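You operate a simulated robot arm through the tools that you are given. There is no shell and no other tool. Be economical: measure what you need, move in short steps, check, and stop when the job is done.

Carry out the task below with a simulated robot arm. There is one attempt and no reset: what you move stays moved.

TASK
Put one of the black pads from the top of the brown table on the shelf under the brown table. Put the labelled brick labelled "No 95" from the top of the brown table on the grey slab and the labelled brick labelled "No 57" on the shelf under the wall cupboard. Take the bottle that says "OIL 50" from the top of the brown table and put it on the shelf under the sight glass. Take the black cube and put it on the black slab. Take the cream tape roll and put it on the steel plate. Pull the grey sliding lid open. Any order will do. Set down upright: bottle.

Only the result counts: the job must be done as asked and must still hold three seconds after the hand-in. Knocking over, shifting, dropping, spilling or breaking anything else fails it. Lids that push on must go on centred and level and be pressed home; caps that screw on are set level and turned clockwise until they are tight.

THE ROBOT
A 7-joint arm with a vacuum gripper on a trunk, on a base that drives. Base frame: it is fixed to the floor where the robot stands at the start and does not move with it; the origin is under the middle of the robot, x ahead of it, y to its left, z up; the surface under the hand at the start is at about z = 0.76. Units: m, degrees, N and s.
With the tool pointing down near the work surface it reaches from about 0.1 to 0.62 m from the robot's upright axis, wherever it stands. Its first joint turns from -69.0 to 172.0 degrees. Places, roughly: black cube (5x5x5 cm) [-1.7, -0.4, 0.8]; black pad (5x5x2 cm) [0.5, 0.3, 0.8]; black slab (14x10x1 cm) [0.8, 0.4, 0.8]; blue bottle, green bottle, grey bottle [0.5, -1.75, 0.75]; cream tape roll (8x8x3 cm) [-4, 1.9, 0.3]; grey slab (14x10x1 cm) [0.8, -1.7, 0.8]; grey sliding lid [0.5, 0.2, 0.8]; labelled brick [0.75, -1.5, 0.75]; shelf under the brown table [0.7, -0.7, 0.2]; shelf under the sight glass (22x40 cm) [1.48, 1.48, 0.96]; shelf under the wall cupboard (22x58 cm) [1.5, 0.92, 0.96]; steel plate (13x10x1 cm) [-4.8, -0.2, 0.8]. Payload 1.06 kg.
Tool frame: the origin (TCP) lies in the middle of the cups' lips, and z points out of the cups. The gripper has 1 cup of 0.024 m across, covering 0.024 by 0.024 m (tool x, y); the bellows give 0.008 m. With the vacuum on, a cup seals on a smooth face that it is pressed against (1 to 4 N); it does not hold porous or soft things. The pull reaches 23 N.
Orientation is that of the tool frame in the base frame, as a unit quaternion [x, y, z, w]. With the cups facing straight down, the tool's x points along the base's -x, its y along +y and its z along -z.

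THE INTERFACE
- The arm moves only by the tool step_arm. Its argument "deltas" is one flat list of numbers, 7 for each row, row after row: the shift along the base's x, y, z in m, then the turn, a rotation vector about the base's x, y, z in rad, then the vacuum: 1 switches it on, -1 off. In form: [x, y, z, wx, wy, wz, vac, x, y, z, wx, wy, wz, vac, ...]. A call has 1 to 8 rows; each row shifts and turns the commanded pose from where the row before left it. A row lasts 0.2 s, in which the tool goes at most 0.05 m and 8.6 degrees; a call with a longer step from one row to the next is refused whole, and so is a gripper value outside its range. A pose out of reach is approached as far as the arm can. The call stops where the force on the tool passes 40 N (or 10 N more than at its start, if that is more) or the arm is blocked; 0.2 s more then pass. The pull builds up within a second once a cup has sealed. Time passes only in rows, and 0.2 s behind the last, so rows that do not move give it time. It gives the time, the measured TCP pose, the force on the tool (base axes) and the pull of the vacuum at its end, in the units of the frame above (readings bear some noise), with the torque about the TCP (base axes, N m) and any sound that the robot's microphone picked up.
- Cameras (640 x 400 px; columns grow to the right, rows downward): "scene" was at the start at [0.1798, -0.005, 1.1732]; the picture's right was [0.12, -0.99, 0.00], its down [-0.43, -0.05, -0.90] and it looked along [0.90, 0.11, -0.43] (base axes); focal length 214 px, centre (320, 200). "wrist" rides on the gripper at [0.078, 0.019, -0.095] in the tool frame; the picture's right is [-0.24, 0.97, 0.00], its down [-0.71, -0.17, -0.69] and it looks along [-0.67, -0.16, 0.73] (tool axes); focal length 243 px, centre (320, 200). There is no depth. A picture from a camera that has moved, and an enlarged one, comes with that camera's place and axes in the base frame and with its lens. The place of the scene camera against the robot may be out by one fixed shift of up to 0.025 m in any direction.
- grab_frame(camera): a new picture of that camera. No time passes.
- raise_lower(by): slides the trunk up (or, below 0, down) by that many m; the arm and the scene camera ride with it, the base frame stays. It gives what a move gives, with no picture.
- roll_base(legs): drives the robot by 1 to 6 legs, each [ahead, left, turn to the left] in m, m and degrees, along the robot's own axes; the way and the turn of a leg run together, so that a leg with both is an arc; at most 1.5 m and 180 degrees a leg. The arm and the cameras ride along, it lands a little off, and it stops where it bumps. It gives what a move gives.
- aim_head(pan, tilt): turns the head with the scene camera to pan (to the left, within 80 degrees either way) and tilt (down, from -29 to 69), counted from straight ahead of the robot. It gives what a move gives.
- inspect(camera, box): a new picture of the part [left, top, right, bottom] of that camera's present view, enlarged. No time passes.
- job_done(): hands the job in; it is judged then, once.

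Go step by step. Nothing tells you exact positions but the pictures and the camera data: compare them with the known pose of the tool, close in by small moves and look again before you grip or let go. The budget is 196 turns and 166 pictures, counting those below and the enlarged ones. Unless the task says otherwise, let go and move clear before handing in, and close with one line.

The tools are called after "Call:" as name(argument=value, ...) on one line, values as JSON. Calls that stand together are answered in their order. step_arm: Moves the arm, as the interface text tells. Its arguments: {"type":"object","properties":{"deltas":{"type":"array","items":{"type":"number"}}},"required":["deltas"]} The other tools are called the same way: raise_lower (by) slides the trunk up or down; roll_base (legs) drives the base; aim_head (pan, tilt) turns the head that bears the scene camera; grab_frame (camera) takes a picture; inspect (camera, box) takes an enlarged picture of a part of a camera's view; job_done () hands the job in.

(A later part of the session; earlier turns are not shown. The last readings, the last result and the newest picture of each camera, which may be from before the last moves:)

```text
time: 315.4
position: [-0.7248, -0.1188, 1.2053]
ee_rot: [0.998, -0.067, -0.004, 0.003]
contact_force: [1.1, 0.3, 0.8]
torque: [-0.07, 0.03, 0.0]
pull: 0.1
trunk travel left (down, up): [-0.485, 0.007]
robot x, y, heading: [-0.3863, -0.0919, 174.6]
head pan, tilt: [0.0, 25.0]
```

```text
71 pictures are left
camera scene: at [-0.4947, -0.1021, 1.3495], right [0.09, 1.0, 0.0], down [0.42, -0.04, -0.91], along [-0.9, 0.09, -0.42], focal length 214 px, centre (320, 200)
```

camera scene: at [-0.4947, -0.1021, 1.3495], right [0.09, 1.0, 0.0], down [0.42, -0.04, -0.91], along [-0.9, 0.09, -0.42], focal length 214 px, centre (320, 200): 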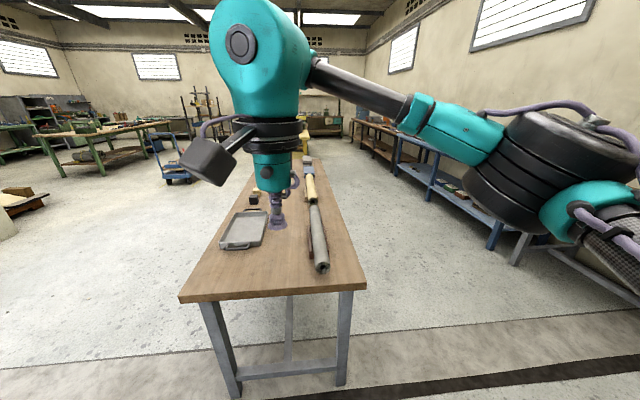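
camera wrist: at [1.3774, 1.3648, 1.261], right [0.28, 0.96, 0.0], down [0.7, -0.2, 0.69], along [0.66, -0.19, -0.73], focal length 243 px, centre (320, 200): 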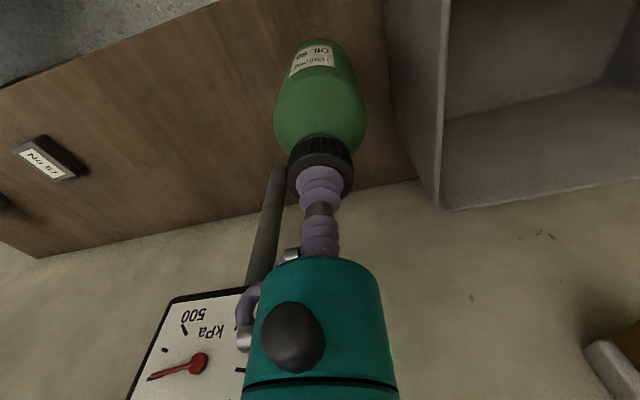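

Call:
inspect(camera="scene", box=[200, 150, 360, 260])

Call:
grab_frame(camera="wrist")

```text
3.64 times, centred on (280, 205) of scene
camera zoom: at [-0.4947, -0.1021, 1.3495], right [0.09, 1.0, 0.0], down [0.42, -0.04, -0.91], along [-0.9, 0.09, -0.42], focal length 780 px, centre (466, 182)
```

zoom: 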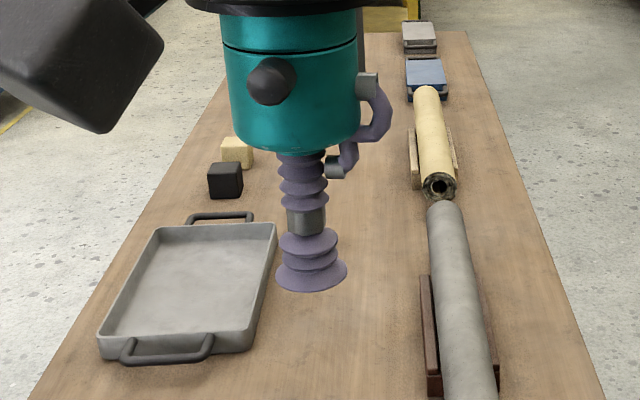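

```text
69 pictures are left
camera wrist: at [-0.6498, -0.1454, 1.301], right [-0.36, -0.93, 0.01], down [-0.67, 0.27, 0.69], along [-0.64, 0.24, -0.73], focal length 243 px, centre (320, 200)
```

wrist: 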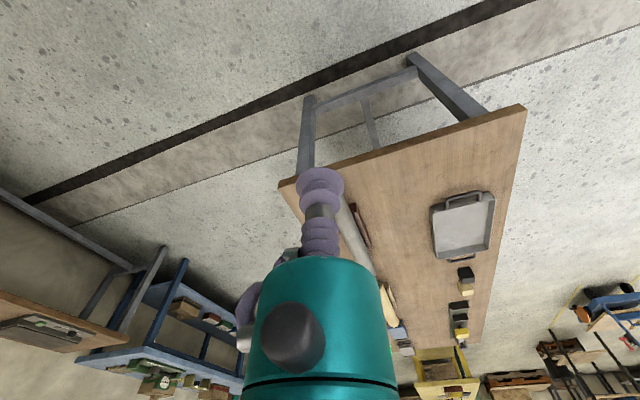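

Cube at ≈(-1.77,-0.40). I'll approach from the table's -y side, facing +y.

Call:
roll_base(legs=[[0, 0, -85], [-0.85, 0, 0], [0, 1.36, 0]])

Call:
grab_frame(camera="scene")

Call:
grab_frame(camera="wrist")

```text
time: 334.9
position: [-1.7471, -0.6426, 1.2059]
ee_rot: [-0.699, 0.715, 0.004, 0.0]
contact_force: [0.1, -0.4, -0.1]
torque: [-0.03, 0.03, -0.02]
pull: 0.1
trunk travel left (down, up): [-0.485, 0.007]
robot x, y, heading: [-1.684, -0.9825, 91.3]
head pan, tilt: [0.0, 25.0]
```

```text
68 pictures are left
camera scene: at [-1.6953, -0.8935, 1.3496], right [1.0, 0.02, 0.0], down [0.01, -0.42, -0.91], along [-0.02, 0.91, -0.42], focal length 214 px, centre (320, 200)
```

scene: 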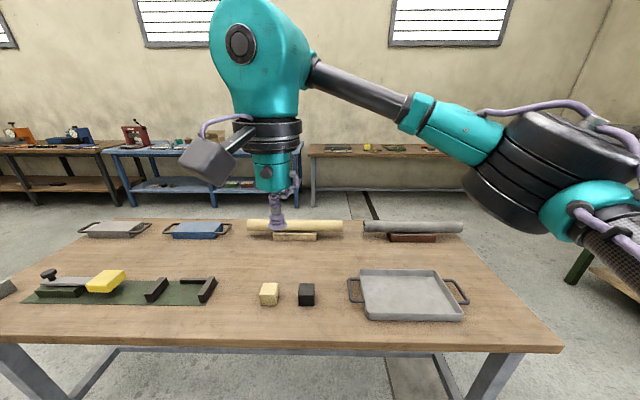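

```text
67 pictures are left
camera wrist: at [-1.7663, -0.7221, 1.301], right [-0.97, 0.26, 0.01], down [0.19, 0.7, 0.69], along [0.17, 0.67, -0.73], focal length 243 px, centre (320, 200)
```

wrist: 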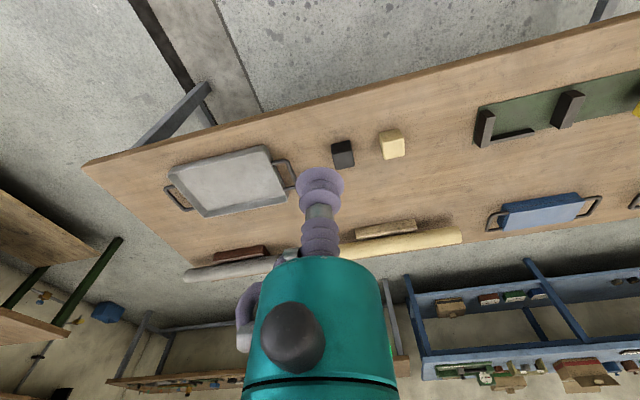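

Call:
roll_base(legs=[[0.1, 0, 0]])

Call:
step_arm(deltas=[0, 0.02, -0.04, 0, 0, 0, -1, 0, 0.02, -0.04, 0, 0, 0, -1, 0, 0.02, -0.04, 0, 0, 0, -1, 0, 0.02, -0.04, 0, 0, 0, -1, 0, 0.02, -0.04, 0, 0, 0, -1, 0, 0.02, -0.04, 0, 0, 0, -1, 0, 0.01, -0.04, 0, 0, 0, -1])

Call:
grab_frame(camera="wrist")

```text
time: 336.1
position: [-1.7486, -0.5444, 1.2065]
ee_rot: [-0.7, 0.714, 0.004, -0.001]
contact_force: [0.7, 0.8, 0.3]
torque: [0.0, -0.01, 0.03]
pull: 0.1
trunk travel left (down, up): [-0.485, 0.007]
robot x, y, heading: [-1.6873, -0.8809, 91.2]
head pan, tilt: [0.0, 25.0]
```

```text
time: 337.7
position: [-1.7515, -0.4176, 0.9259]
ee_rot: [-0.701, 0.713, 0.006, 0.0]
contact_force: [1.1, 0.2, 0.6]
torque: [-0.03, 0.0, 0.01]
pull: 0.1
trunk travel left (down, up): [-0.485, 0.007]
robot x, y, heading: [-1.6923, -0.8823, 91.4]
head pan, tilt: [0.0, 25.0]
```

```text
66 pictures are left
camera wrist: at [-1.7716, -0.4962, 1.0205], right [-0.97, 0.25, 0.01], down [0.19, 0.7, 0.69], along [0.17, 0.67, -0.73], focal length 243 px, centre (320, 200)
```

wrist: 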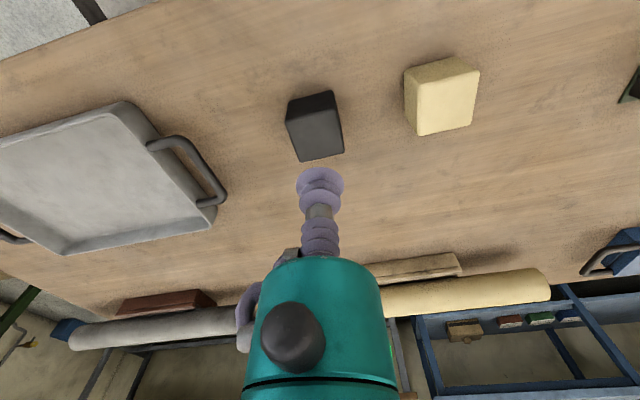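

Call:
step_arm(deltas=[0.008, 0.035, -0.02, 0, 0, 0, -1, 0, 0, -0.03, 0, 0, 0, -1])

Call:
inspect(camera="wrist", box=[160, 60, 480, 260])

Call:
inspect(camera="scene", box=[220, 220, 400, 340])

```text
time: 338.3
position: [-1.7449, -0.3822, 0.8759]
ee_rot: [-0.701, 0.713, 0.004, 0.001]
contact_force: [-0.9, -0.9, -0.1]
torque: [0.02, -0.02, 0.01]
pull: 0.1
trunk travel left (down, up): [-0.485, 0.007]
robot x, y, heading: [-1.6899, -0.8795, 91.6]
head pan, tilt: [0.0, 25.0]
```

```text
2.00 times, centred on (320, 160) of wrist
camera zoom: at [-1.765, -0.46, 0.971], right [-0.97, 0.25, 0.01], down [0.19, 0.7, 0.69], along [0.17, 0.67, -0.73], focal length 485 px, centre (320, 280)
```

zoom: 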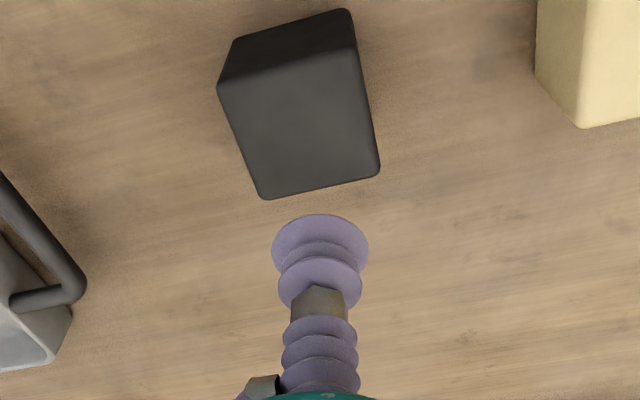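

```text
3.33 times, centred on (310, 280) of scene
camera zoom: at [-1.6977, -0.7951, 1.3495], right [1.0, 0.02, 0.0], down [0.01, -0.42, -0.91], along [-0.02, 0.91, -0.42], focal length 715 px, centre (353, -67)
```

zoom: 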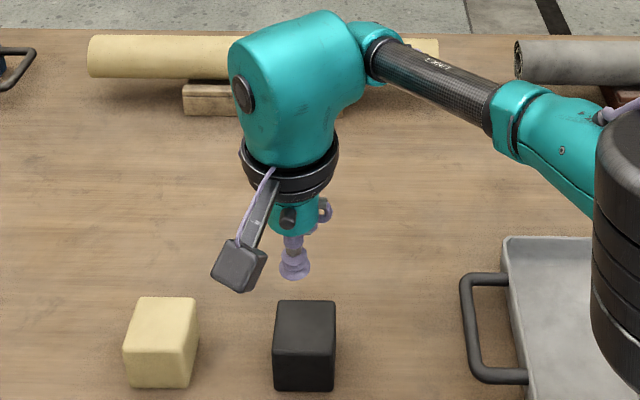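

Call:
step_arm(deltas=[0.006, 0.0, -0.04, 0, 0, 0, 1, 0, 0, -0.02, 0, 0, 0, 1, 0, 0, -0.008, 0, 0, 0, 1, 0, 0, -0.005, 0, 0, 0, 1, 0, 0, -0.004, 0, 0, 0, 1, 0, 0, 0, 0, 0, 0, 1])

```text
time: 339.7
position: [-1.7376, -0.3808, 0.8013]
ee_rot: [-0.702, 0.712, 0.007, 0.001]
contact_force: [-8.5, 11.9, 23.3]
torque: [-0.18, -0.09, -0.08]
pull: 22.4
trunk travel left (down, up): [-0.485, 0.007]
robot x, y, heading: [-1.6855, -0.8829, 91.2]
head pan, tilt: [0.0, 25.0]
```

Gripped. Lift and carry to the left end of the brown table.

Call:
step_arm(deltas=[0, 0, 0.02, 0, 0, 0, 1, 0, 0, 0.04, 0, 0, 0, 1, 0, 0, 0.045, 0, 0, 0, 1, 0, -0.02, 0.045, 0, 0, 0, 1, 0, -0.02, 0.045, 0, 0, 0, 1, 0, -0.02, 0.045, 0, 0, 0, 1, 0, -0.03, 0.03, 0, 0, 0, 1, 0, -0.04, 0.02, 0, 0, 0, 1])

Call:
roll_base(legs=[[-0.3, 0, 0], [0, -1.25, 0], [1.1, 0, 0], [0.9, 0, 0], [0, 0, -179]])

Call:
grab_frame(camera="scene")

```text
time: 341.5
position: [-1.7345, -0.5124, 1.0892]
ee_rot: [-0.701, 0.713, 0.004, 0.0]
contact_force: [-0.5, 1.2, -0.7]
torque: [0.0, -0.03, 0.0]
pull: 23.0
trunk travel left (down, up): [-0.485, 0.007]
robot x, y, heading: [-1.6878, -0.8838, 91.3]
head pan, tilt: [0.0, 25.0]
```

```text
time: 370.9
position: [-0.4517, 0.4896, 1.089]
ee_rot: [0.663, 0.749, 0.0, 0.004]
contact_force: [0.1, 0.1, -0.3]
torque: [0.0, -0.02, 0.02]
pull: 22.9
trunk travel left (down, up): [-0.485, 0.007]
robot x, y, heading: [-0.5533, 0.8509, -80.6]
head pan, tilt: [0.0, 25.0]
```

```text
63 pictures are left
camera scene: at [-0.5403, 0.7335, 1.3496], right [-0.99, -0.16, 0.0], down [-0.07, 0.42, -0.91], along [0.15, -0.89, -0.42], focal length 214 px, centre (320, 200)
```

scene: 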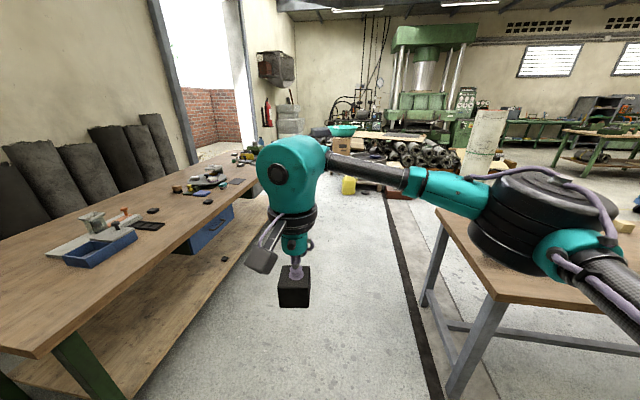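

Call:
roll_base(legs=[[0, 0, -9.4], [-0.05, 0.4, 0], [0, 0.93, 0]])

Call:
aim_head(pan=0, tilt=35)

Call:
grab_frame(camera="scene")

Call:
grab_frame(camera="wrist")

```text
time: 383.7
position: [0.8144, 0.5233, 1.0898]
ee_rot: [0.72, 0.694, 0.0, 0.003]
contact_force: [0.2, -0.4, -1.2]
torque: [0.03, 0.01, -0.01]
pull: 23.2
trunk travel left (down, up): [-0.485, 0.007]
robot x, y, heading: [0.7751, 0.8947, -89.8]
head pan, tilt: [0.0, 25.0]
```

```text
time: 384.4
position: [0.8135, 0.526, 1.09]
ee_rot: [0.72, 0.694, 0.001, 0.005]
contact_force: [-0.4, 0.1, -1.7]
torque: [-0.02, 0.01, 0.03]
pull: 22.5
trunk travel left (down, up): [-0.485, 0.007]
robot x, y, heading: [0.7742, 0.8949, -89.9]
head pan, tilt: [0.0, 35.0]
```

```text
62 pictures are left
camera scene: at [0.7661, 0.7809, 1.3338], right [-1.0, 0.0, 0.0], down [0.0, 0.57, -0.82], along [0.0, -0.82, -0.57], focal length 214 px, centre (320, 200)
```

scene: 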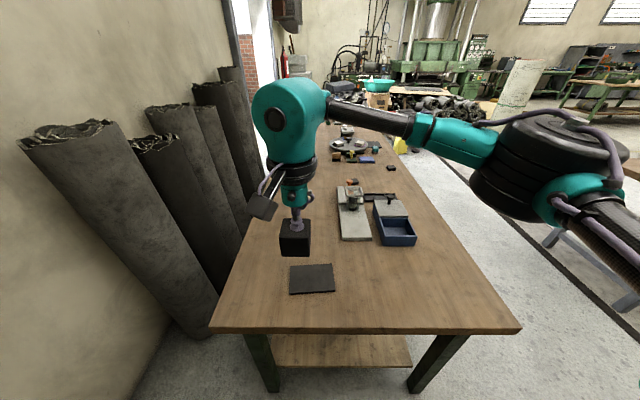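

```text
61 pictures are left
camera wrist: at [0.8347, 0.6031, 1.1847], right [0.96, -0.27, 0.01], down [-0.2, -0.7, 0.69], along [-0.18, -0.66, -0.73], focal length 243 px, centre (320, 200)
```

wrist: 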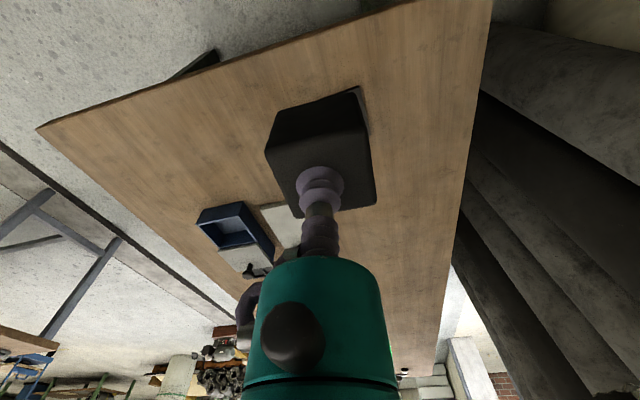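

Slab centre at ≈(0.789,0.391). Move over it and down.

Call:
step_arm(deltas=[-0.006, -0.034, -0.03, 0, 0, 0, 1, -0.006, -0.034, -0.03, 0, 0, 0, 1, -0.006, -0.034, -0.03, 0, 0, 0, 1, -0.006, -0.033, -0.03, 0, 0, 0, 1, 0, 0, -0.04, 0, 0, 0, 1, 0, 0, -0.03, 0, 0, 0, 1])

Call:
grab_frame(camera="wrist")

Call:
inspect(camera="scene", box=[220, 190, 400, 310])

```text
time: 385.8
position: [0.7902, 0.3893, 0.8997]
ee_rot: [0.719, 0.695, 0.0, 0.004]
contact_force: [0.1, 0.4, -1.3]
torque: [-0.03, 0.03, -0.03]
pull: 23.1
trunk travel left (down, up): [-0.485, 0.007]
robot x, y, heading: [0.7716, 0.8929, -89.7]
head pan, tilt: [0.0, 35.0]
```

```text
60 pictures are left
camera wrist: at [0.8109, 0.4681, 0.9946], right [0.96, -0.27, 0.01], down [-0.2, -0.7, 0.69], along [-0.18, -0.66, -0.73], focal length 243 px, centre (320, 200)
```

wrist: 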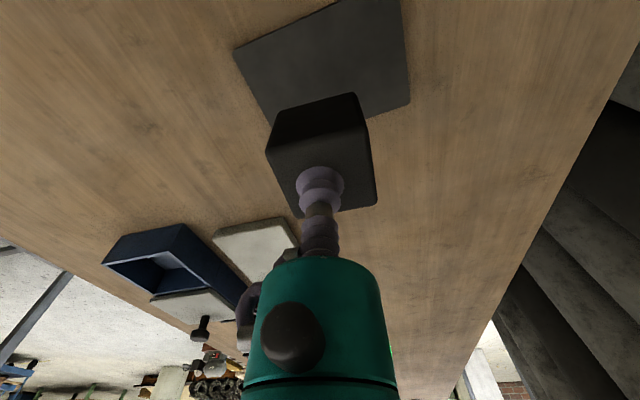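

```text
3.33 times, centred on (310, 250) of scene
camera zoom: at [0.7661, 0.7807, 1.3338], right [-1.0, 0.0, 0.0], down [0.0, 0.57, -0.82], along [0.0, -0.82, -0.57], focal length 715 px, centre (353, 33)
```

zoom: 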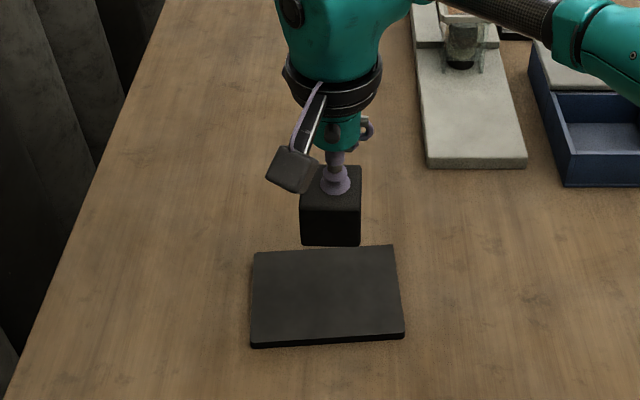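

Call:
step_arm(deltas=[0.003, 0.006, -0.035, 0, 0, 0, 1, 0, 0, -0.025, 0, 0, 0, 1, 0, 0, -0.008, 0, 0, 0, 1, 0, 0, -0.005, 0, 0, 0, 1, 0, 0, -0.004, 0, 0, 0, 1, 0, 0, -0.003, 0, 0, 0, 1])

Call:
inspect(camera="scene", box=[220, 190, 400, 310])

```text
time: 387.2
position: [0.7932, 0.395, 0.8205]
ee_rot: [0.72, 0.693, 0.001, 0.006]
contact_force: [-0.8, 0.0, 5.3]
torque: [0.07, 0.02, 0.01]
pull: 22.9
trunk travel left (down, up): [-0.485, 0.007]
robot x, y, heading: [0.7731, 0.8954, -89.7]
head pan, tilt: [0.0, 35.0]
```

```text
3.33 times, centred on (310, 250) of scene
camera zoom: at [0.7659, 0.7813, 1.334], right [-1.0, 0.0, 0.0], down [0.0, 0.57, -0.82], along [0.0, -0.82, -0.57], focal length 715 px, centre (353, 33)
```

zoom: 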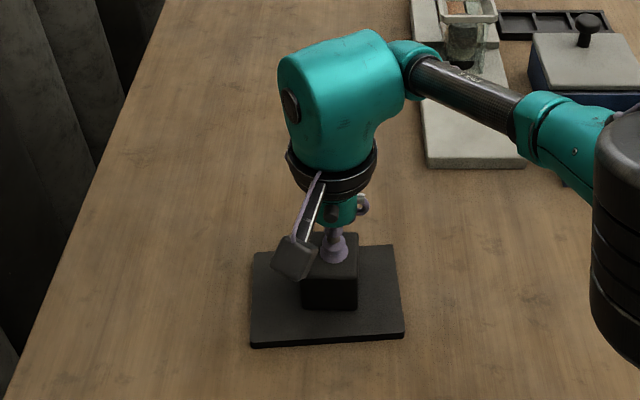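

Touching, central on the slab. Release and lift.

Call:
step_arm(deltas=[0, 0, -0.001, 0, 0, 0, -1, 0, 0, 0, 0, 0, 0, -1, 0, 0, 0, 0, 0, 0, -1, 0, 0, 0.015, 0, 0, 0, -1, 0, 0, 0.04, 0, 0, 0, -1, 0, 0.01, 0.045, 0, 0, 0, -1, 0, 0.02, 0.045, 0, 0, 0, -1, 0, 0.03, 0.04, 0, 0, 0, -1])

Call:
grab_frame(camera="scene")

```text
time: 389.0
position: [0.7905, 0.4561, 1.0046]
ee_rot: [0.72, 0.694, 0.001, 0.004]
contact_force: [0.3, 0.2, 1.0]
torque: [0.0, -0.02, -0.01]
pull: 0.1
trunk travel left (down, up): [-0.485, 0.007]
robot x, y, heading: [0.7716, 0.8933, -89.9]
head pan, tilt: [0.0, 35.0]
```

```text
57 pictures are left
camera scene: at [0.766, 0.7814, 1.3339], right [-1.0, 0.0, 0.0], down [0.0, 0.57, -0.82], along [0.0, -0.82, -0.57], focal length 214 px, centre (320, 200)
```

scene: 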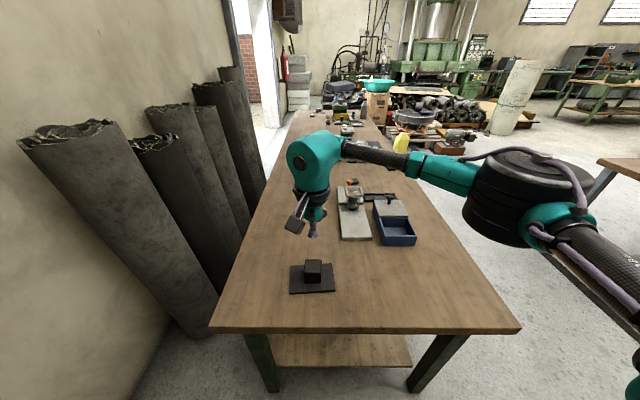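

Cube done. Next the tape roll near (-4,1.9,0.3): drive out and turn around to look.

Call:
step_arm(deltas=[0, 0.03, 0.035, 0, 0, 0, -1, 0, 0.03, 0.035, 0, 0, 0, -1, 0, 0.02, 0.03, 0, 0, 0, -1])

Call:
roll_base(legs=[[0, -1.35, 0], [0, 0, -90]])

Call:
aim_head(pan=0, tilt=10)

Call:
grab_frame(camera="scene")

```text
time: 389.8
position: [0.7896, 0.5342, 1.1053]
ee_rot: [0.72, 0.694, 0.0, 0.004]
contact_force: [0.2, 0.0, -1.2]
torque: [-0.01, -0.03, 0.04]
pull: 0.1
trunk travel left (down, up): [-0.485, 0.007]
robot x, y, heading: [0.7706, 0.8939, -89.6]
head pan, tilt: [0.0, 35.0]
```

```text
time: 405.4
position: [-0.9171, 0.8364, 1.1044]
ee_rot: [1.0, 0.014, -0.002, 0.003]
contact_force: [-0.1, 0.1, -0.3]
torque: [0.02, -0.01, -0.02]
pull: 0.0
trunk travel left (down, up): [-0.485, 0.007]
robot x, y, heading: [-0.56, 0.8758, -176.0]
head pan, tilt: [0.0, 35.0]
```

```text
time: 406.3
position: [-0.9184, 0.8354, 1.1045]
ee_rot: [1.0, 0.014, -0.003, 0.003]
contact_force: [0.3, 0.2, 0.1]
torque: [-0.02, 0.02, 0.0]
pull: 0.0
trunk travel left (down, up): [-0.485, 0.007]
robot x, y, heading: [-0.5611, 0.8745, -176.3]
head pan, tilt: [0.0, 10.0]
```

```text
56 pictures are left
camera scene: at [-0.6684, 0.853, 1.3739], right [-0.07, 1.0, 0.0], down [0.17, 0.01, -0.98], along [-0.98, -0.07, -0.17], focal length 214 px, centre (320, 200)
```

scene: 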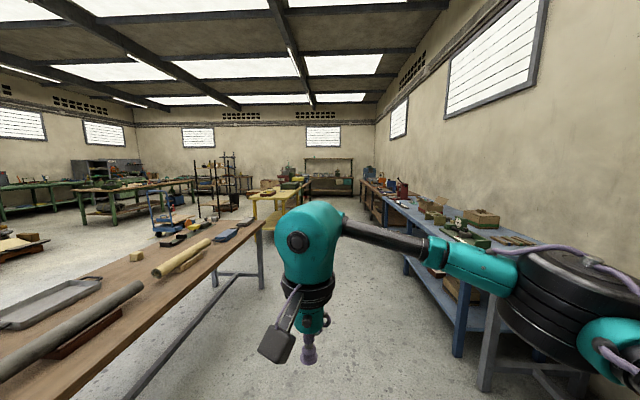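

The tape roll should be on a lower shelf along the right-hand wall. Drive down the aisle.

Call:
roll_base(legs=[[0, 0, -4], [1.4, 0, 0], [1.2, 0, 0]])

Call:
aim_head(pan=-40, tilt=25)

Call:
grab_frame(camera="scene")

Call:
aim_head(pan=20, tilt=20)

Call:
grab_frame(camera="scene")

```text
time: 419.6
position: [-3.5692, 0.9016, 1.104]
ee_rot: [1.0, -0.03, -0.003, 0.003]
contact_force: [-1.0, 0.4, 0.0]
torque: [0.03, 0.0, -0.01]
pull: 0.2
trunk travel left (down, up): [-0.485, 0.007]
robot x, y, heading: [-3.21, 0.9092, 178.8]
head pan, tilt: [0.0, 10.0]
```

```text
time: 420.7
position: [-3.5693, 0.9015, 1.104]
ee_rot: [1.0, -0.029, -0.002, 0.004]
contact_force: [-0.7, -0.8, -0.3]
torque: [0.0, -0.02, 0.0]
pull: 0.1
trunk travel left (down, up): [-0.485, 0.007]
robot x, y, heading: [-3.2117, 0.912, 178.7]
head pan, tilt: [-40.0, 25.0]
```

```text
55 pictures are left
camera scene: at [-3.2942, 0.9548, 1.3496], right [0.66, 0.75, 0.0], down [0.32, -0.28, -0.91], along [-0.68, 0.6, -0.42], focal length 214 px, centre (320, 200)
```

scene: 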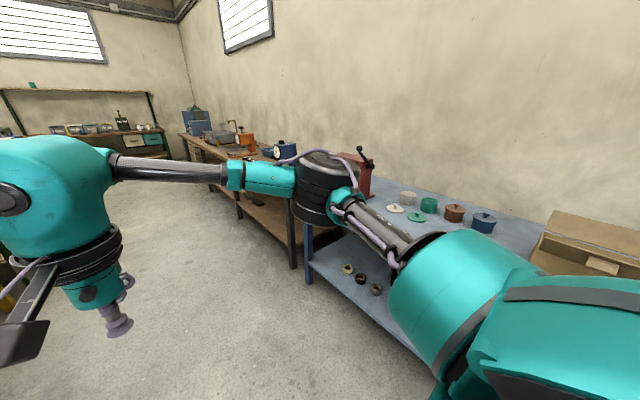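

```text
time: 422.0
position: [-3.5687, 0.9027, 1.105]
ee_rot: [1.0, -0.029, -0.002, 0.004]
contact_force: [-0.2, -0.4, -0.6]
torque: [0.0, 0.01, 0.01]
pull: 0.2
trunk travel left (down, up): [-0.485, 0.007]
robot x, y, heading: [-3.2099, 0.9117, 178.7]
head pan, tilt: [20.0, 20.0]
```

```text
54 pictures are left
camera scene: at [-3.3129, 0.8642, 1.3576], right [-0.32, 0.95, 0.0], down [0.32, 0.11, -0.94], along [-0.89, -0.3, -0.34], focal length 214 px, centre (320, 200)
```

scene: 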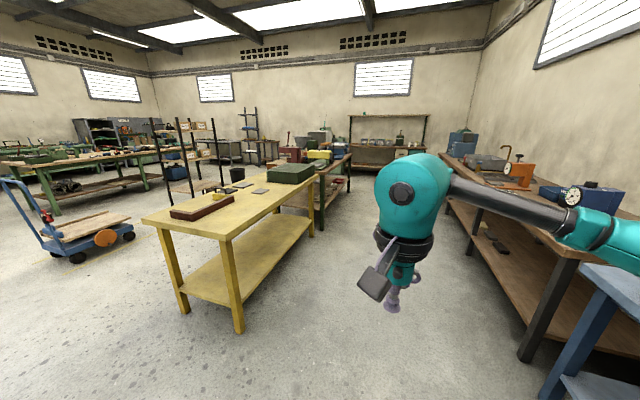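

Call:
roll_base(legs=[[0, 0, -89], [-0.1, 0.75, 0]])

Call:
aim_head(pan=0, tilt=40)

Call:
grab_frame(camera="scene")

Call:
grab_frame(camera="wrist")

```text
time: 432.8
position: [-3.9549, 1.2048, 1.1052]
ee_rot: [-0.679, 0.734, 0.005, -0.001]
contact_force: [0.0, 0.9, 0.2]
torque: [0.03, -0.01, 0.01]
pull: 0.0
trunk travel left (down, up): [-0.485, 0.007]
robot x, y, heading: [-3.9526, 0.8445, 88.0]
head pan, tilt: [20.0, 20.0]
```

```text
time: 433.6
position: [-3.9548, 1.2041, 1.104]
ee_rot: [-0.679, 0.734, 0.004, -0.001]
contact_force: [0.2, 1.0, 0.2]
torque: [0.01, -0.01, -0.01]
pull: 0.1
trunk travel left (down, up): [-0.485, 0.007]
robot x, y, heading: [-3.9543, 0.8445, 87.8]
head pan, tilt: [0.0, 40.0]
```

```text
53 pictures are left
camera scene: at [-3.957, 0.9217, 1.3263], right [1.0, -0.04, 0.0], down [-0.02, -0.64, -0.77], along [0.03, 0.77, -0.64], focal length 214 px, centre (320, 200)
```

scene: 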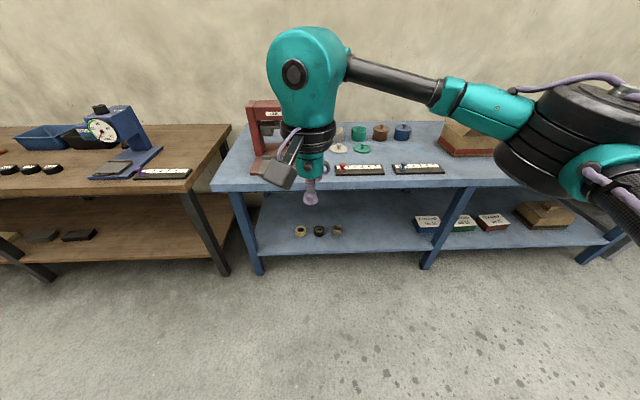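

```text
52 pictures are left
camera wrist: at [-3.9793, 1.1283, 1.1992], right [-0.95, 0.31, 0.01], down [0.23, 0.69, 0.69], along [0.21, 0.66, -0.73], focal length 243 px, centre (320, 200)
```

wrist: 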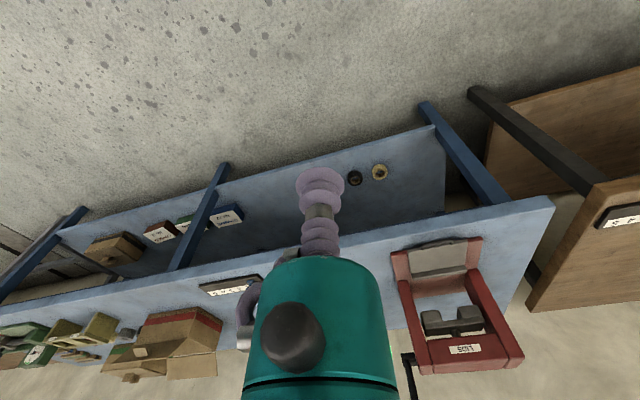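

Call:
inspect(camera="scene", box=[270, 200, 370, 262])

```text
6.40 times, centred on (320, 231) of scene
camera zoom: at [-3.957, 0.9217, 1.3263], right [1.0, -0.04, 0.0], down [-0.02, -0.64, -0.77], along [0.03, 0.77, -0.64], focal length 1373 px, centre (320, 2)
```

zoom: 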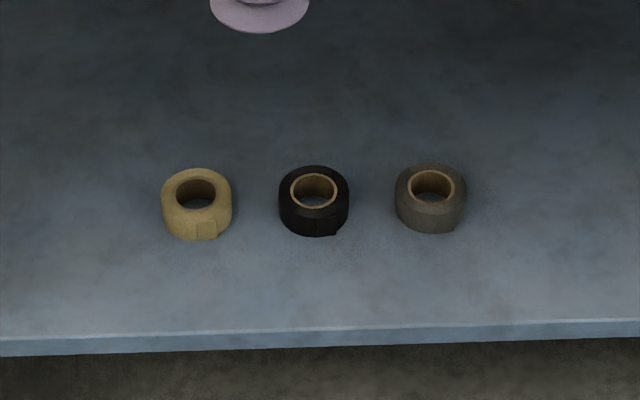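

Three tape rolls lie on the blue bench's lower shelf; the cream one is at ≈(-4.04,1.86). I lower the trunk and go in under the bench top as before.

Call:
raise_lower(by=-0.48)

Call:
step_arm(deltas=[-0.01, 0.03, -0.03, 0, 0, 0, -1, -0.01, 0.03, -0.03, 0, 0, 0, -1, 0, 0.03, -0.03, 0, 0, 0, -1, 0, 0.03, -0.03, 0, 0, 0, -1, 0, 0.02, -0.02, 0, 0, 0, -1])

Call:
roll_base(legs=[[0.2, 0.06, 2]])

Call:
grab_frame(camera="scene")

Call:
grab_frame(camera="wrist")

```text
refused: -0.48 is not a number from -0.4 to 0.4
```

```text
time: 434.8
position: [-3.9762, 1.347, 0.9616]
ee_rot: [-0.679, 0.734, 0.005, -0.001]
contact_force: [0.3, 0.3, 0.0]
torque: [0.05, 0.02, 0.01]
pull: 0.1
trunk travel left (down, up): [-0.485, 0.007]
robot x, y, heading: [-3.952, 0.8447, 87.7]
head pan, tilt: [0.0, 40.0]
```

```text
time: 436.4
position: [-4.0483, 1.5435, 0.962]
ee_rot: [-0.69, 0.723, 0.004, 0.0]
contact_force: [0.1, -0.1, 0.0]
torque: [0.0, 0.01, 0.01]
pull: 0.0
trunk travel left (down, up): [-0.485, 0.007]
robot x, y, heading: [-4.0123, 1.0442, 89.7]
head pan, tilt: [0.0, 40.0]
```

```text
50 pictures are left
camera scene: at [-4.0161, 1.1207, 1.3262], right [1.0, -0.01, 0.0], down [0.0, -0.64, -0.77], along [0.01, 0.77, -0.64], focal length 214 px, centre (320, 200)
```

scene: 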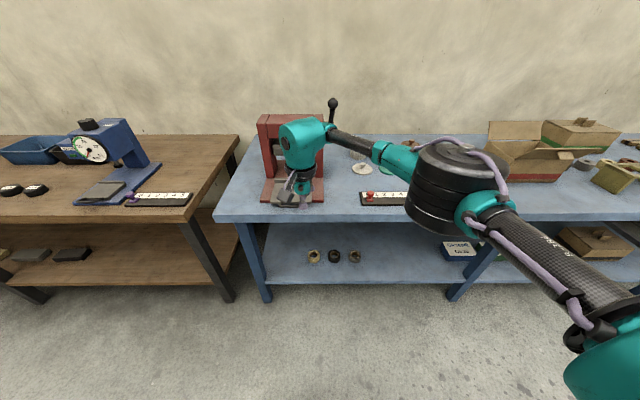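

```text
49 pictures are left
camera wrist: at [-4.0706, 1.4673, 1.057], right [-0.96, 0.28, 0.01], down [0.21, 0.7, 0.69], along [0.19, 0.66, -0.73], focal length 243 px, centre (320, 200)
```

wrist: 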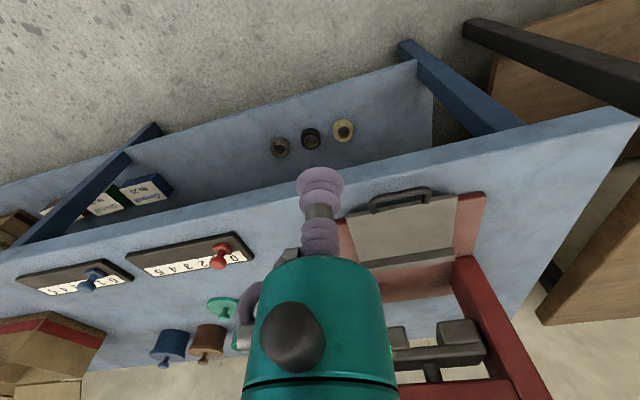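

Trunk step too large; back off first, then lower in two moves.

Call:
roll_base(legs=[[-0.3, 0, 0]])

Call:
raise_lower(by=-0.38)

Call:
step_arm(deltas=[0, -0.01, -0.04, 0, 0, 0, -1, 0, -0.01, -0.04, 0, 0, 0, -1, 0, 0, -0.04, 0, 0, 0, -1])

Call:
grab_frame(camera="scene")

```text
time: 438.5
position: [-4.051, 1.2406, 0.9622]
ee_rot: [-0.691, 0.722, 0.004, -0.001]
contact_force: [-0.4, 0.3, 0.5]
torque: [0.01, 0.02, 0.01]
pull: 0.1
trunk travel left (down, up): [-0.485, 0.007]
robot x, y, heading: [-4.0099, 0.7378, 89.7]
head pan, tilt: [0.0, 40.0]
```

```text
time: 442.2
position: [-4.0494, 1.2406, 0.5826]
ee_rot: [-0.692, 0.722, 0.004, -0.001]
contact_force: [0.1, 0.0, 1.0]
torque: [-0.02, 0.02, 0.03]
pull: 0.1
trunk travel left (down, up): [-0.105, 0.387]
robot x, y, heading: [-4.0104, 0.7377, 89.8]
head pan, tilt: [0.0, 40.0]
```

```text
time: 443.0
position: [-4.0491, 1.2213, 0.4605]
ee_rot: [-0.691, 0.722, 0.005, 0.0]
contact_force: [0.2, 0.0, 0.3]
torque: [0.01, -0.02, 0.0]
pull: 0.2
trunk travel left (down, up): [-0.105, 0.387]
robot x, y, heading: [-4.0135, 0.7415, 89.6]
head pan, tilt: [0.0, 40.0]
```

```text
48 pictures are left
camera scene: at [-4.0171, 0.9689, 0.9183], right [1.0, 0.0, 0.0], down [0.0, -0.64, -0.77], along [0.0, 0.77, -0.64], focal length 214 px, centre (320, 200)
```

scene: 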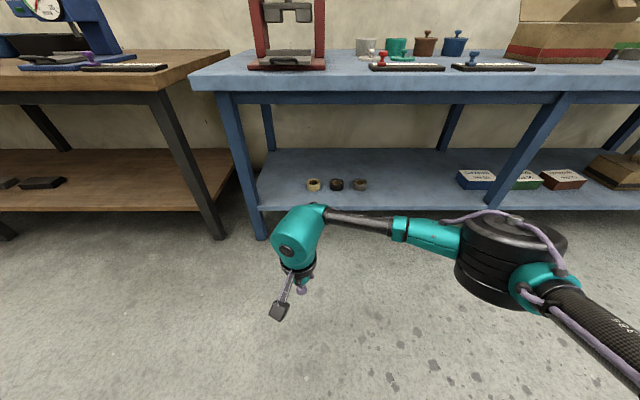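

Call:
step_arm(deltas=[0, 0, -0.04, 0, 0, 0, -1, 0, 0, -0.03, 0, 0, 0, -1])

Call:
roll_base(legs=[[0.5, 0, 0]])

Call:
grab_frame(camera="wrist")

Call:
grab_frame(camera="scene")

```text
time: 443.6
position: [-4.0497, 1.2199, 0.3931]
ee_rot: [-0.692, 0.722, 0.004, 0.0]
contact_force: [-0.8, 0.8, -0.5]
torque: [0.01, 0.0, 0.02]
pull: 0.0
trunk travel left (down, up): [-0.105, 0.387]
robot x, y, heading: [-4.0114, 0.7387, 89.5]
head pan, tilt: [0.0, 40.0]
```

```text
time: 446.5
position: [-4.0459, 1.7218, 0.3926]
ee_rot: [-0.69, 0.724, 0.004, -0.001]
contact_force: [0.3, 0.2, 0.2]
torque: [-0.01, -0.01, 0.02]
pull: 0.1
trunk travel left (down, up): [-0.105, 0.387]
robot x, y, heading: [-4.0084, 1.2432, 89.8]
head pan, tilt: [0.0, 40.0]
```

```text
47 pictures are left
camera wrist: at [-4.0681, 1.6442, 0.4879], right [-0.96, 0.28, 0.01], down [0.21, 0.7, 0.69], along [0.19, 0.66, -0.73], focal length 243 px, centre (320, 200)
```

wrist: 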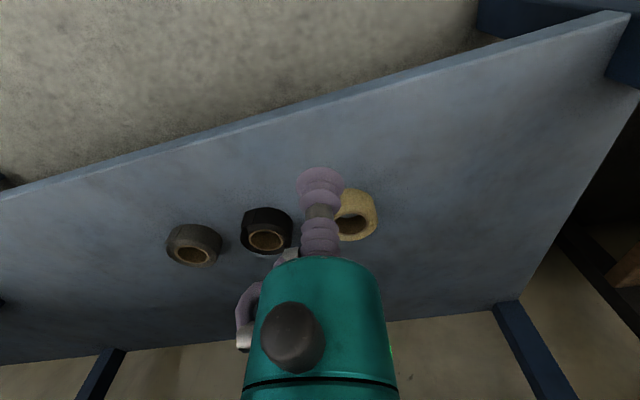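

```text
46 pictures are left
camera scene: at [-4.0145, 1.4706, 0.9183], right [1.0, -0.01, 0.0], down [0.0, -0.64, -0.77], along [0.0, 0.77, -0.64], focal length 214 px, centre (320, 200)
```

scene: 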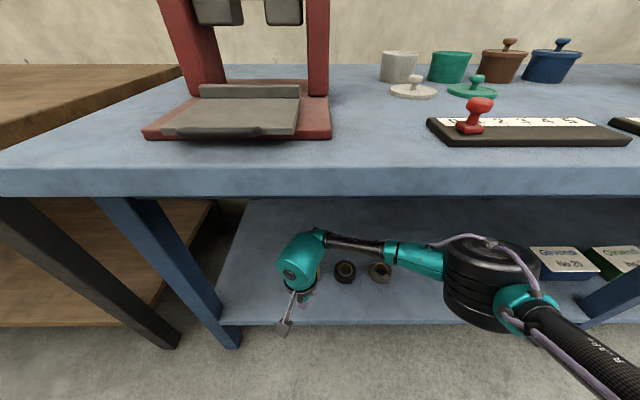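

Call:
inspect(camera="wrist", box=[240, 140, 400, 260])

```text
3.33 times, centred on (320, 200) of wrist
camera zoom: at [-4.0681, 1.6442, 0.4879], right [-0.96, 0.28, 0.01], down [0.21, 0.7, 0.69], along [0.19, 0.66, -0.73], focal length 809 px, centre (320, 200)
```

zoom: 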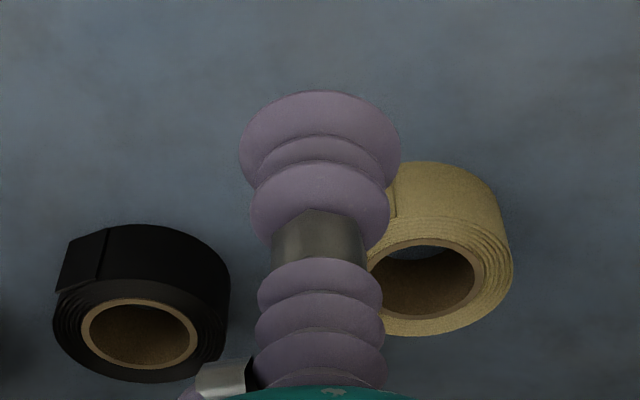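

The roll's wall is thin (~1.7 cm). I first try the cup on the top of its front wall.

Call:
step_arm(deltas=[0, 0.045, 0, 0, 0, 0, -1, 0, 0.043, -0.01, 0, 0, 0, -1, 0, 0, -0.02, 0, 0, 0, -1])

Call:
inspect(camera="wrist", box=[200, 100, 440, 250])

Call:
inspect(camera="scene", box=[220, 220, 400, 340])

```text
time: 447.3
position: [-4.0452, 1.8111, 0.3628]
ee_rot: [-0.691, 0.722, 0.005, -0.001]
contact_force: [-0.3, 0.5, 0.1]
torque: [-0.02, 0.04, 0.03]
pull: 0.0
trunk travel left (down, up): [-0.105, 0.387]
robot x, y, heading: [-4.0074, 1.239, 89.6]
head pan, tilt: [0.0, 40.0]
```

```text
2.67 times, centred on (320, 175) of wrist
camera zoom: at [-4.0671, 1.7339, 0.4576], right [-0.96, 0.28, 0.01], down [0.21, 0.7, 0.69], along [0.18, 0.66, -0.73], focal length 647 px, centre (320, 267)
```

zoom: 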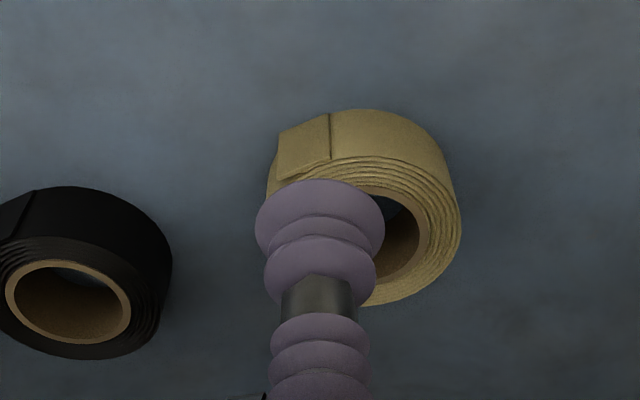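

```text
3.33 times, centred on (310, 280) of scene
camera zoom: at [-4.0145, 1.4706, 0.9183], right [1.0, -0.01, 0.0], down [0.0, -0.64, -0.77], along [0.0, 0.77, -0.64], focal length 715 px, centre (353, -67)
```

zoom: 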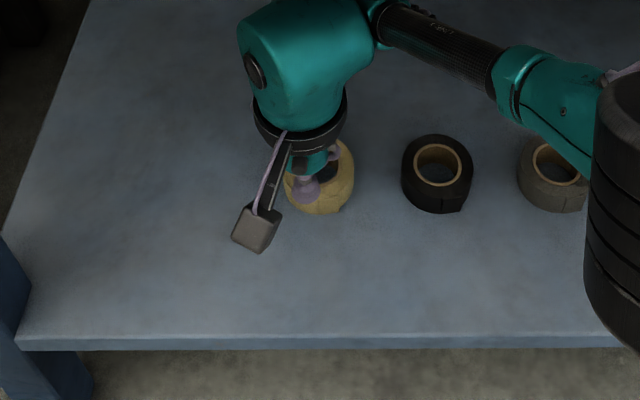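

Call:
step_arm(deltas=[-0.005, -0.002, -0.015, 0, 0, 0, 1, 0, 0, -0.008, 0, 0, 0, 1, 0, 0, -0.005, 0, 0, 0, 1, 0, 0, -0.004, 0, 0, 0, 1, 0, 0, -0.004, 0, 0, 0, 1, 0, 0, 0, 0, 0, 0, 1])

```text
time: 448.7
position: [-4.0504, 1.8075, 0.3267]
ee_rot: [-0.691, 0.723, 0.004, -0.001]
contact_force: [-0.1, 0.6, 0.7]
torque: [-0.04, 0.01, 0.0]
pull: 0.1
trunk travel left (down, up): [-0.105, 0.387]
robot x, y, heading: [-4.0094, 1.2423, 89.6]
head pan, tilt: [0.0, 40.0]
```

Call:
step_arm(deltas=[0, 0, -0.004, 0, 0, 0, 1, 0, 0, -0.004, 0, 0, 0, 1, 0, 0, -0.004, 0, 0, 0, 1, 0, 0, 0, 0, 0, 0, 1])

Call:
inspect(camera="wrist", box=[200, 100, 440, 250])

```text
time: 449.7
position: [-4.0563, 1.8002, 0.3189]
ee_rot: [-0.698, 0.716, 0.002, -0.008]
contact_force: [-0.7, 0.3, 0.1]
torque: [0.01, 0.0, 0.02]
pull: 0.1
out of reach, approached as far as the arm can: row 2, 3
trunk travel left (down, up): [-0.105, 0.387]
robot x, y, heading: [-4.0095, 1.2428, 89.8]
head pan, tilt: [0.0, 40.0]
```

```text
2.67 times, centred on (320, 175) of wrist
camera zoom: at [-4.076, 1.7228, 0.4153], right [-0.97, 0.26, 0.01], down [0.2, 0.71, 0.68], along [0.17, 0.65, -0.74], focal length 647 px, centre (320, 267)
```

zoom: 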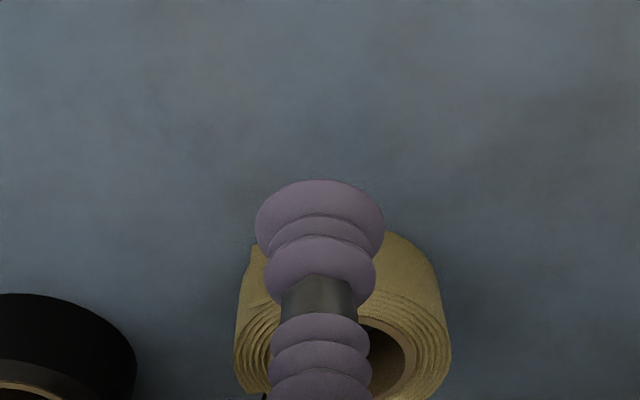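

The roll is lower and deeper than estimated: centre ≈(-4.04,1.90), top ≈0.255. I lift, lower the trunk by 0.1 and move the base in 0.1.

Call:
step_arm(deltas=[0, -0.03, 0.035, 0, 0, 0, -1, 0, -0.03, 0.035, 0, 0, 0, -1, 0, 0, 0.04, 0, 0, 0, -1])

Call:
raise_lower(by=-0.1)

Call:
roll_base(legs=[[0.1, 0, 0]])

Call:
grab_frame(camera="wrist")

```text
time: 450.5
position: [-4.048, 1.7476, 0.4285]
ee_rot: [-0.69, 0.724, 0.003, 0.0]
contact_force: [-0.2, 0.4, 0.4]
torque: [-0.01, 0.0, 0.01]
pull: 0.0
trunk travel left (down, up): [-0.105, 0.387]
robot x, y, heading: [-4.0049, 1.2407, 89.5]
head pan, tilt: [0.0, 40.0]
```

```text
time: 451.9
position: [-4.0509, 1.7454, 0.3286]
ee_rot: [-0.69, 0.723, 0.004, 0.0]
contact_force: [-0.2, 0.4, -0.4]
torque: [-0.02, 0.01, 0.02]
pull: 0.0
trunk travel left (down, up): [-0.005, 0.487]
robot x, y, heading: [-4.0085, 1.2436, 89.8]
head pan, tilt: [0.0, 40.0]
```

```text
time: 453.0
position: [-4.0484, 1.8448, 0.3283]
ee_rot: [-0.69, 0.724, 0.004, -0.001]
contact_force: [0.7, 0.2, -0.6]
torque: [0.0, 0.02, 0.01]
pull: 0.0
trunk travel left (down, up): [-0.005, 0.487]
robot x, y, heading: [-4.0088, 1.3399, 89.5]
head pan, tilt: [0.0, 40.0]
```

```text
41 pictures are left
camera wrist: at [-4.0707, 1.7683, 0.4242], right [-0.96, 0.28, 0.01], down [0.21, 0.7, 0.69], along [0.19, 0.66, -0.73], focal length 243 px, centre (320, 200)
```

wrist: 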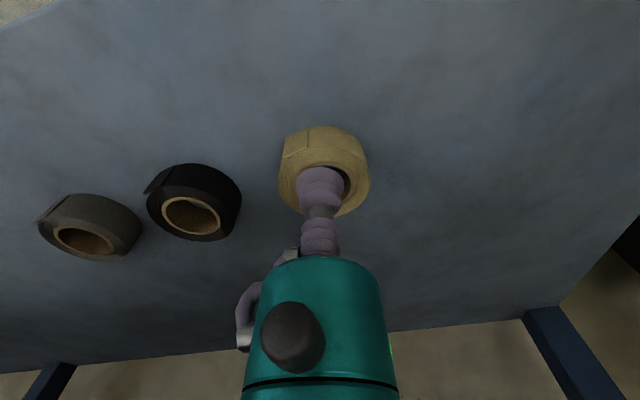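

Centre now ≈(-4.039,1.897), top ≈0.257. Try the cup on its front wall.

Call:
step_arm(deltas=[0.008, 0.02, -0.03, 0, 0, 0, 1, 0, 0, -0.025, 0, 0, 0, 1, 0, 0, -0.008, 0, 0, 0, 1, 0, 0, -0.005, 0, 0, 0, 1, 0, 0, -0.004, 0, 0, 0, 1, 0, 0, 0, 0, 0, 0, 1])

Call:
inspect(camera="wrist", box=[200, 100, 440, 250])

```text
time: 453.8
position: [-4.042, 1.865, 0.2706]
ee_rot: [-0.689, 0.724, 0.006, -0.003]
contact_force: [6.3, -9.0, 20.1]
torque: [0.06, 0.04, -0.11]
pull: 23.0
trunk travel left (down, up): [-0.005, 0.487]
robot x, y, heading: [-4.007, 1.3421, 89.3]
head pan, tilt: [0.0, 40.0]
stopped in row 4: the force on the tool passed its limit at 48 N (the readings are from after the stop); the commanded pose is now the measured one
```

```text
2.67 times, centred on (320, 175) of wrist
camera zoom: at [-4.0641, 1.7878, 0.3658], right [-0.96, 0.28, 0.01], down [0.21, 0.7, 0.69], along [0.18, 0.66, -0.73], focal length 647 px, centre (320, 267)
```

zoom: 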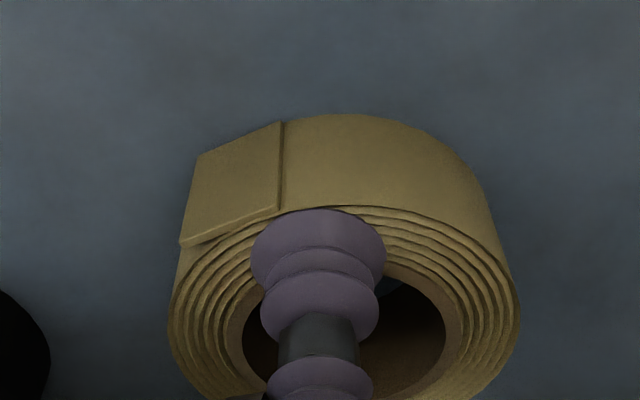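

It sealed (23 N). Lift gently.

Call:
step_arm(deltas=[0, 0, 0.01, 0, 0, 0, 1, 0, 0, 0.015, 0, 0, 0, 1, 0, 0, 0.02, 0, 0, 0, 1, 0, 0, 0.025, 0, 0, 0, 1])

Call:
grab_frame(camera="wrist")

```text
time: 454.8
position: [-4.0426, 1.866, 0.3396]
ee_rot: [-0.691, 0.723, 0.005, -0.003]
contact_force: [0.6, 0.3, -0.7]
torque: [-0.03, 0.0, 0.02]
pull: 22.7
trunk travel left (down, up): [-0.005, 0.487]
robot x, y, heading: [-4.0082, 1.3391, 89.6]
head pan, tilt: [0.0, 40.0]
```

```text
39 pictures are left
camera wrist: at [-4.0648, 1.7887, 0.4356], right [-0.96, 0.28, 0.01], down [0.21, 0.7, 0.69], along [0.19, 0.66, -0.73], focal length 243 px, centre (320, 200)
```

wrist: 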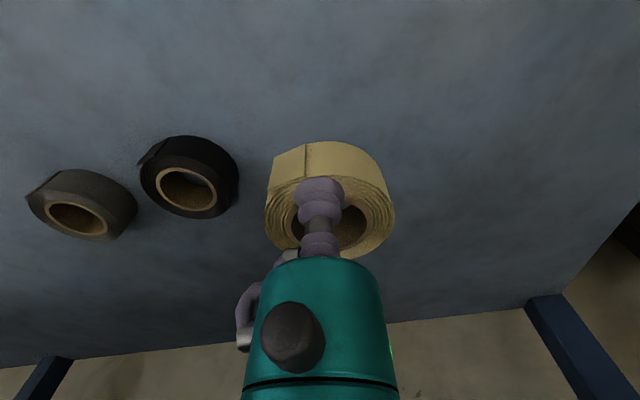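

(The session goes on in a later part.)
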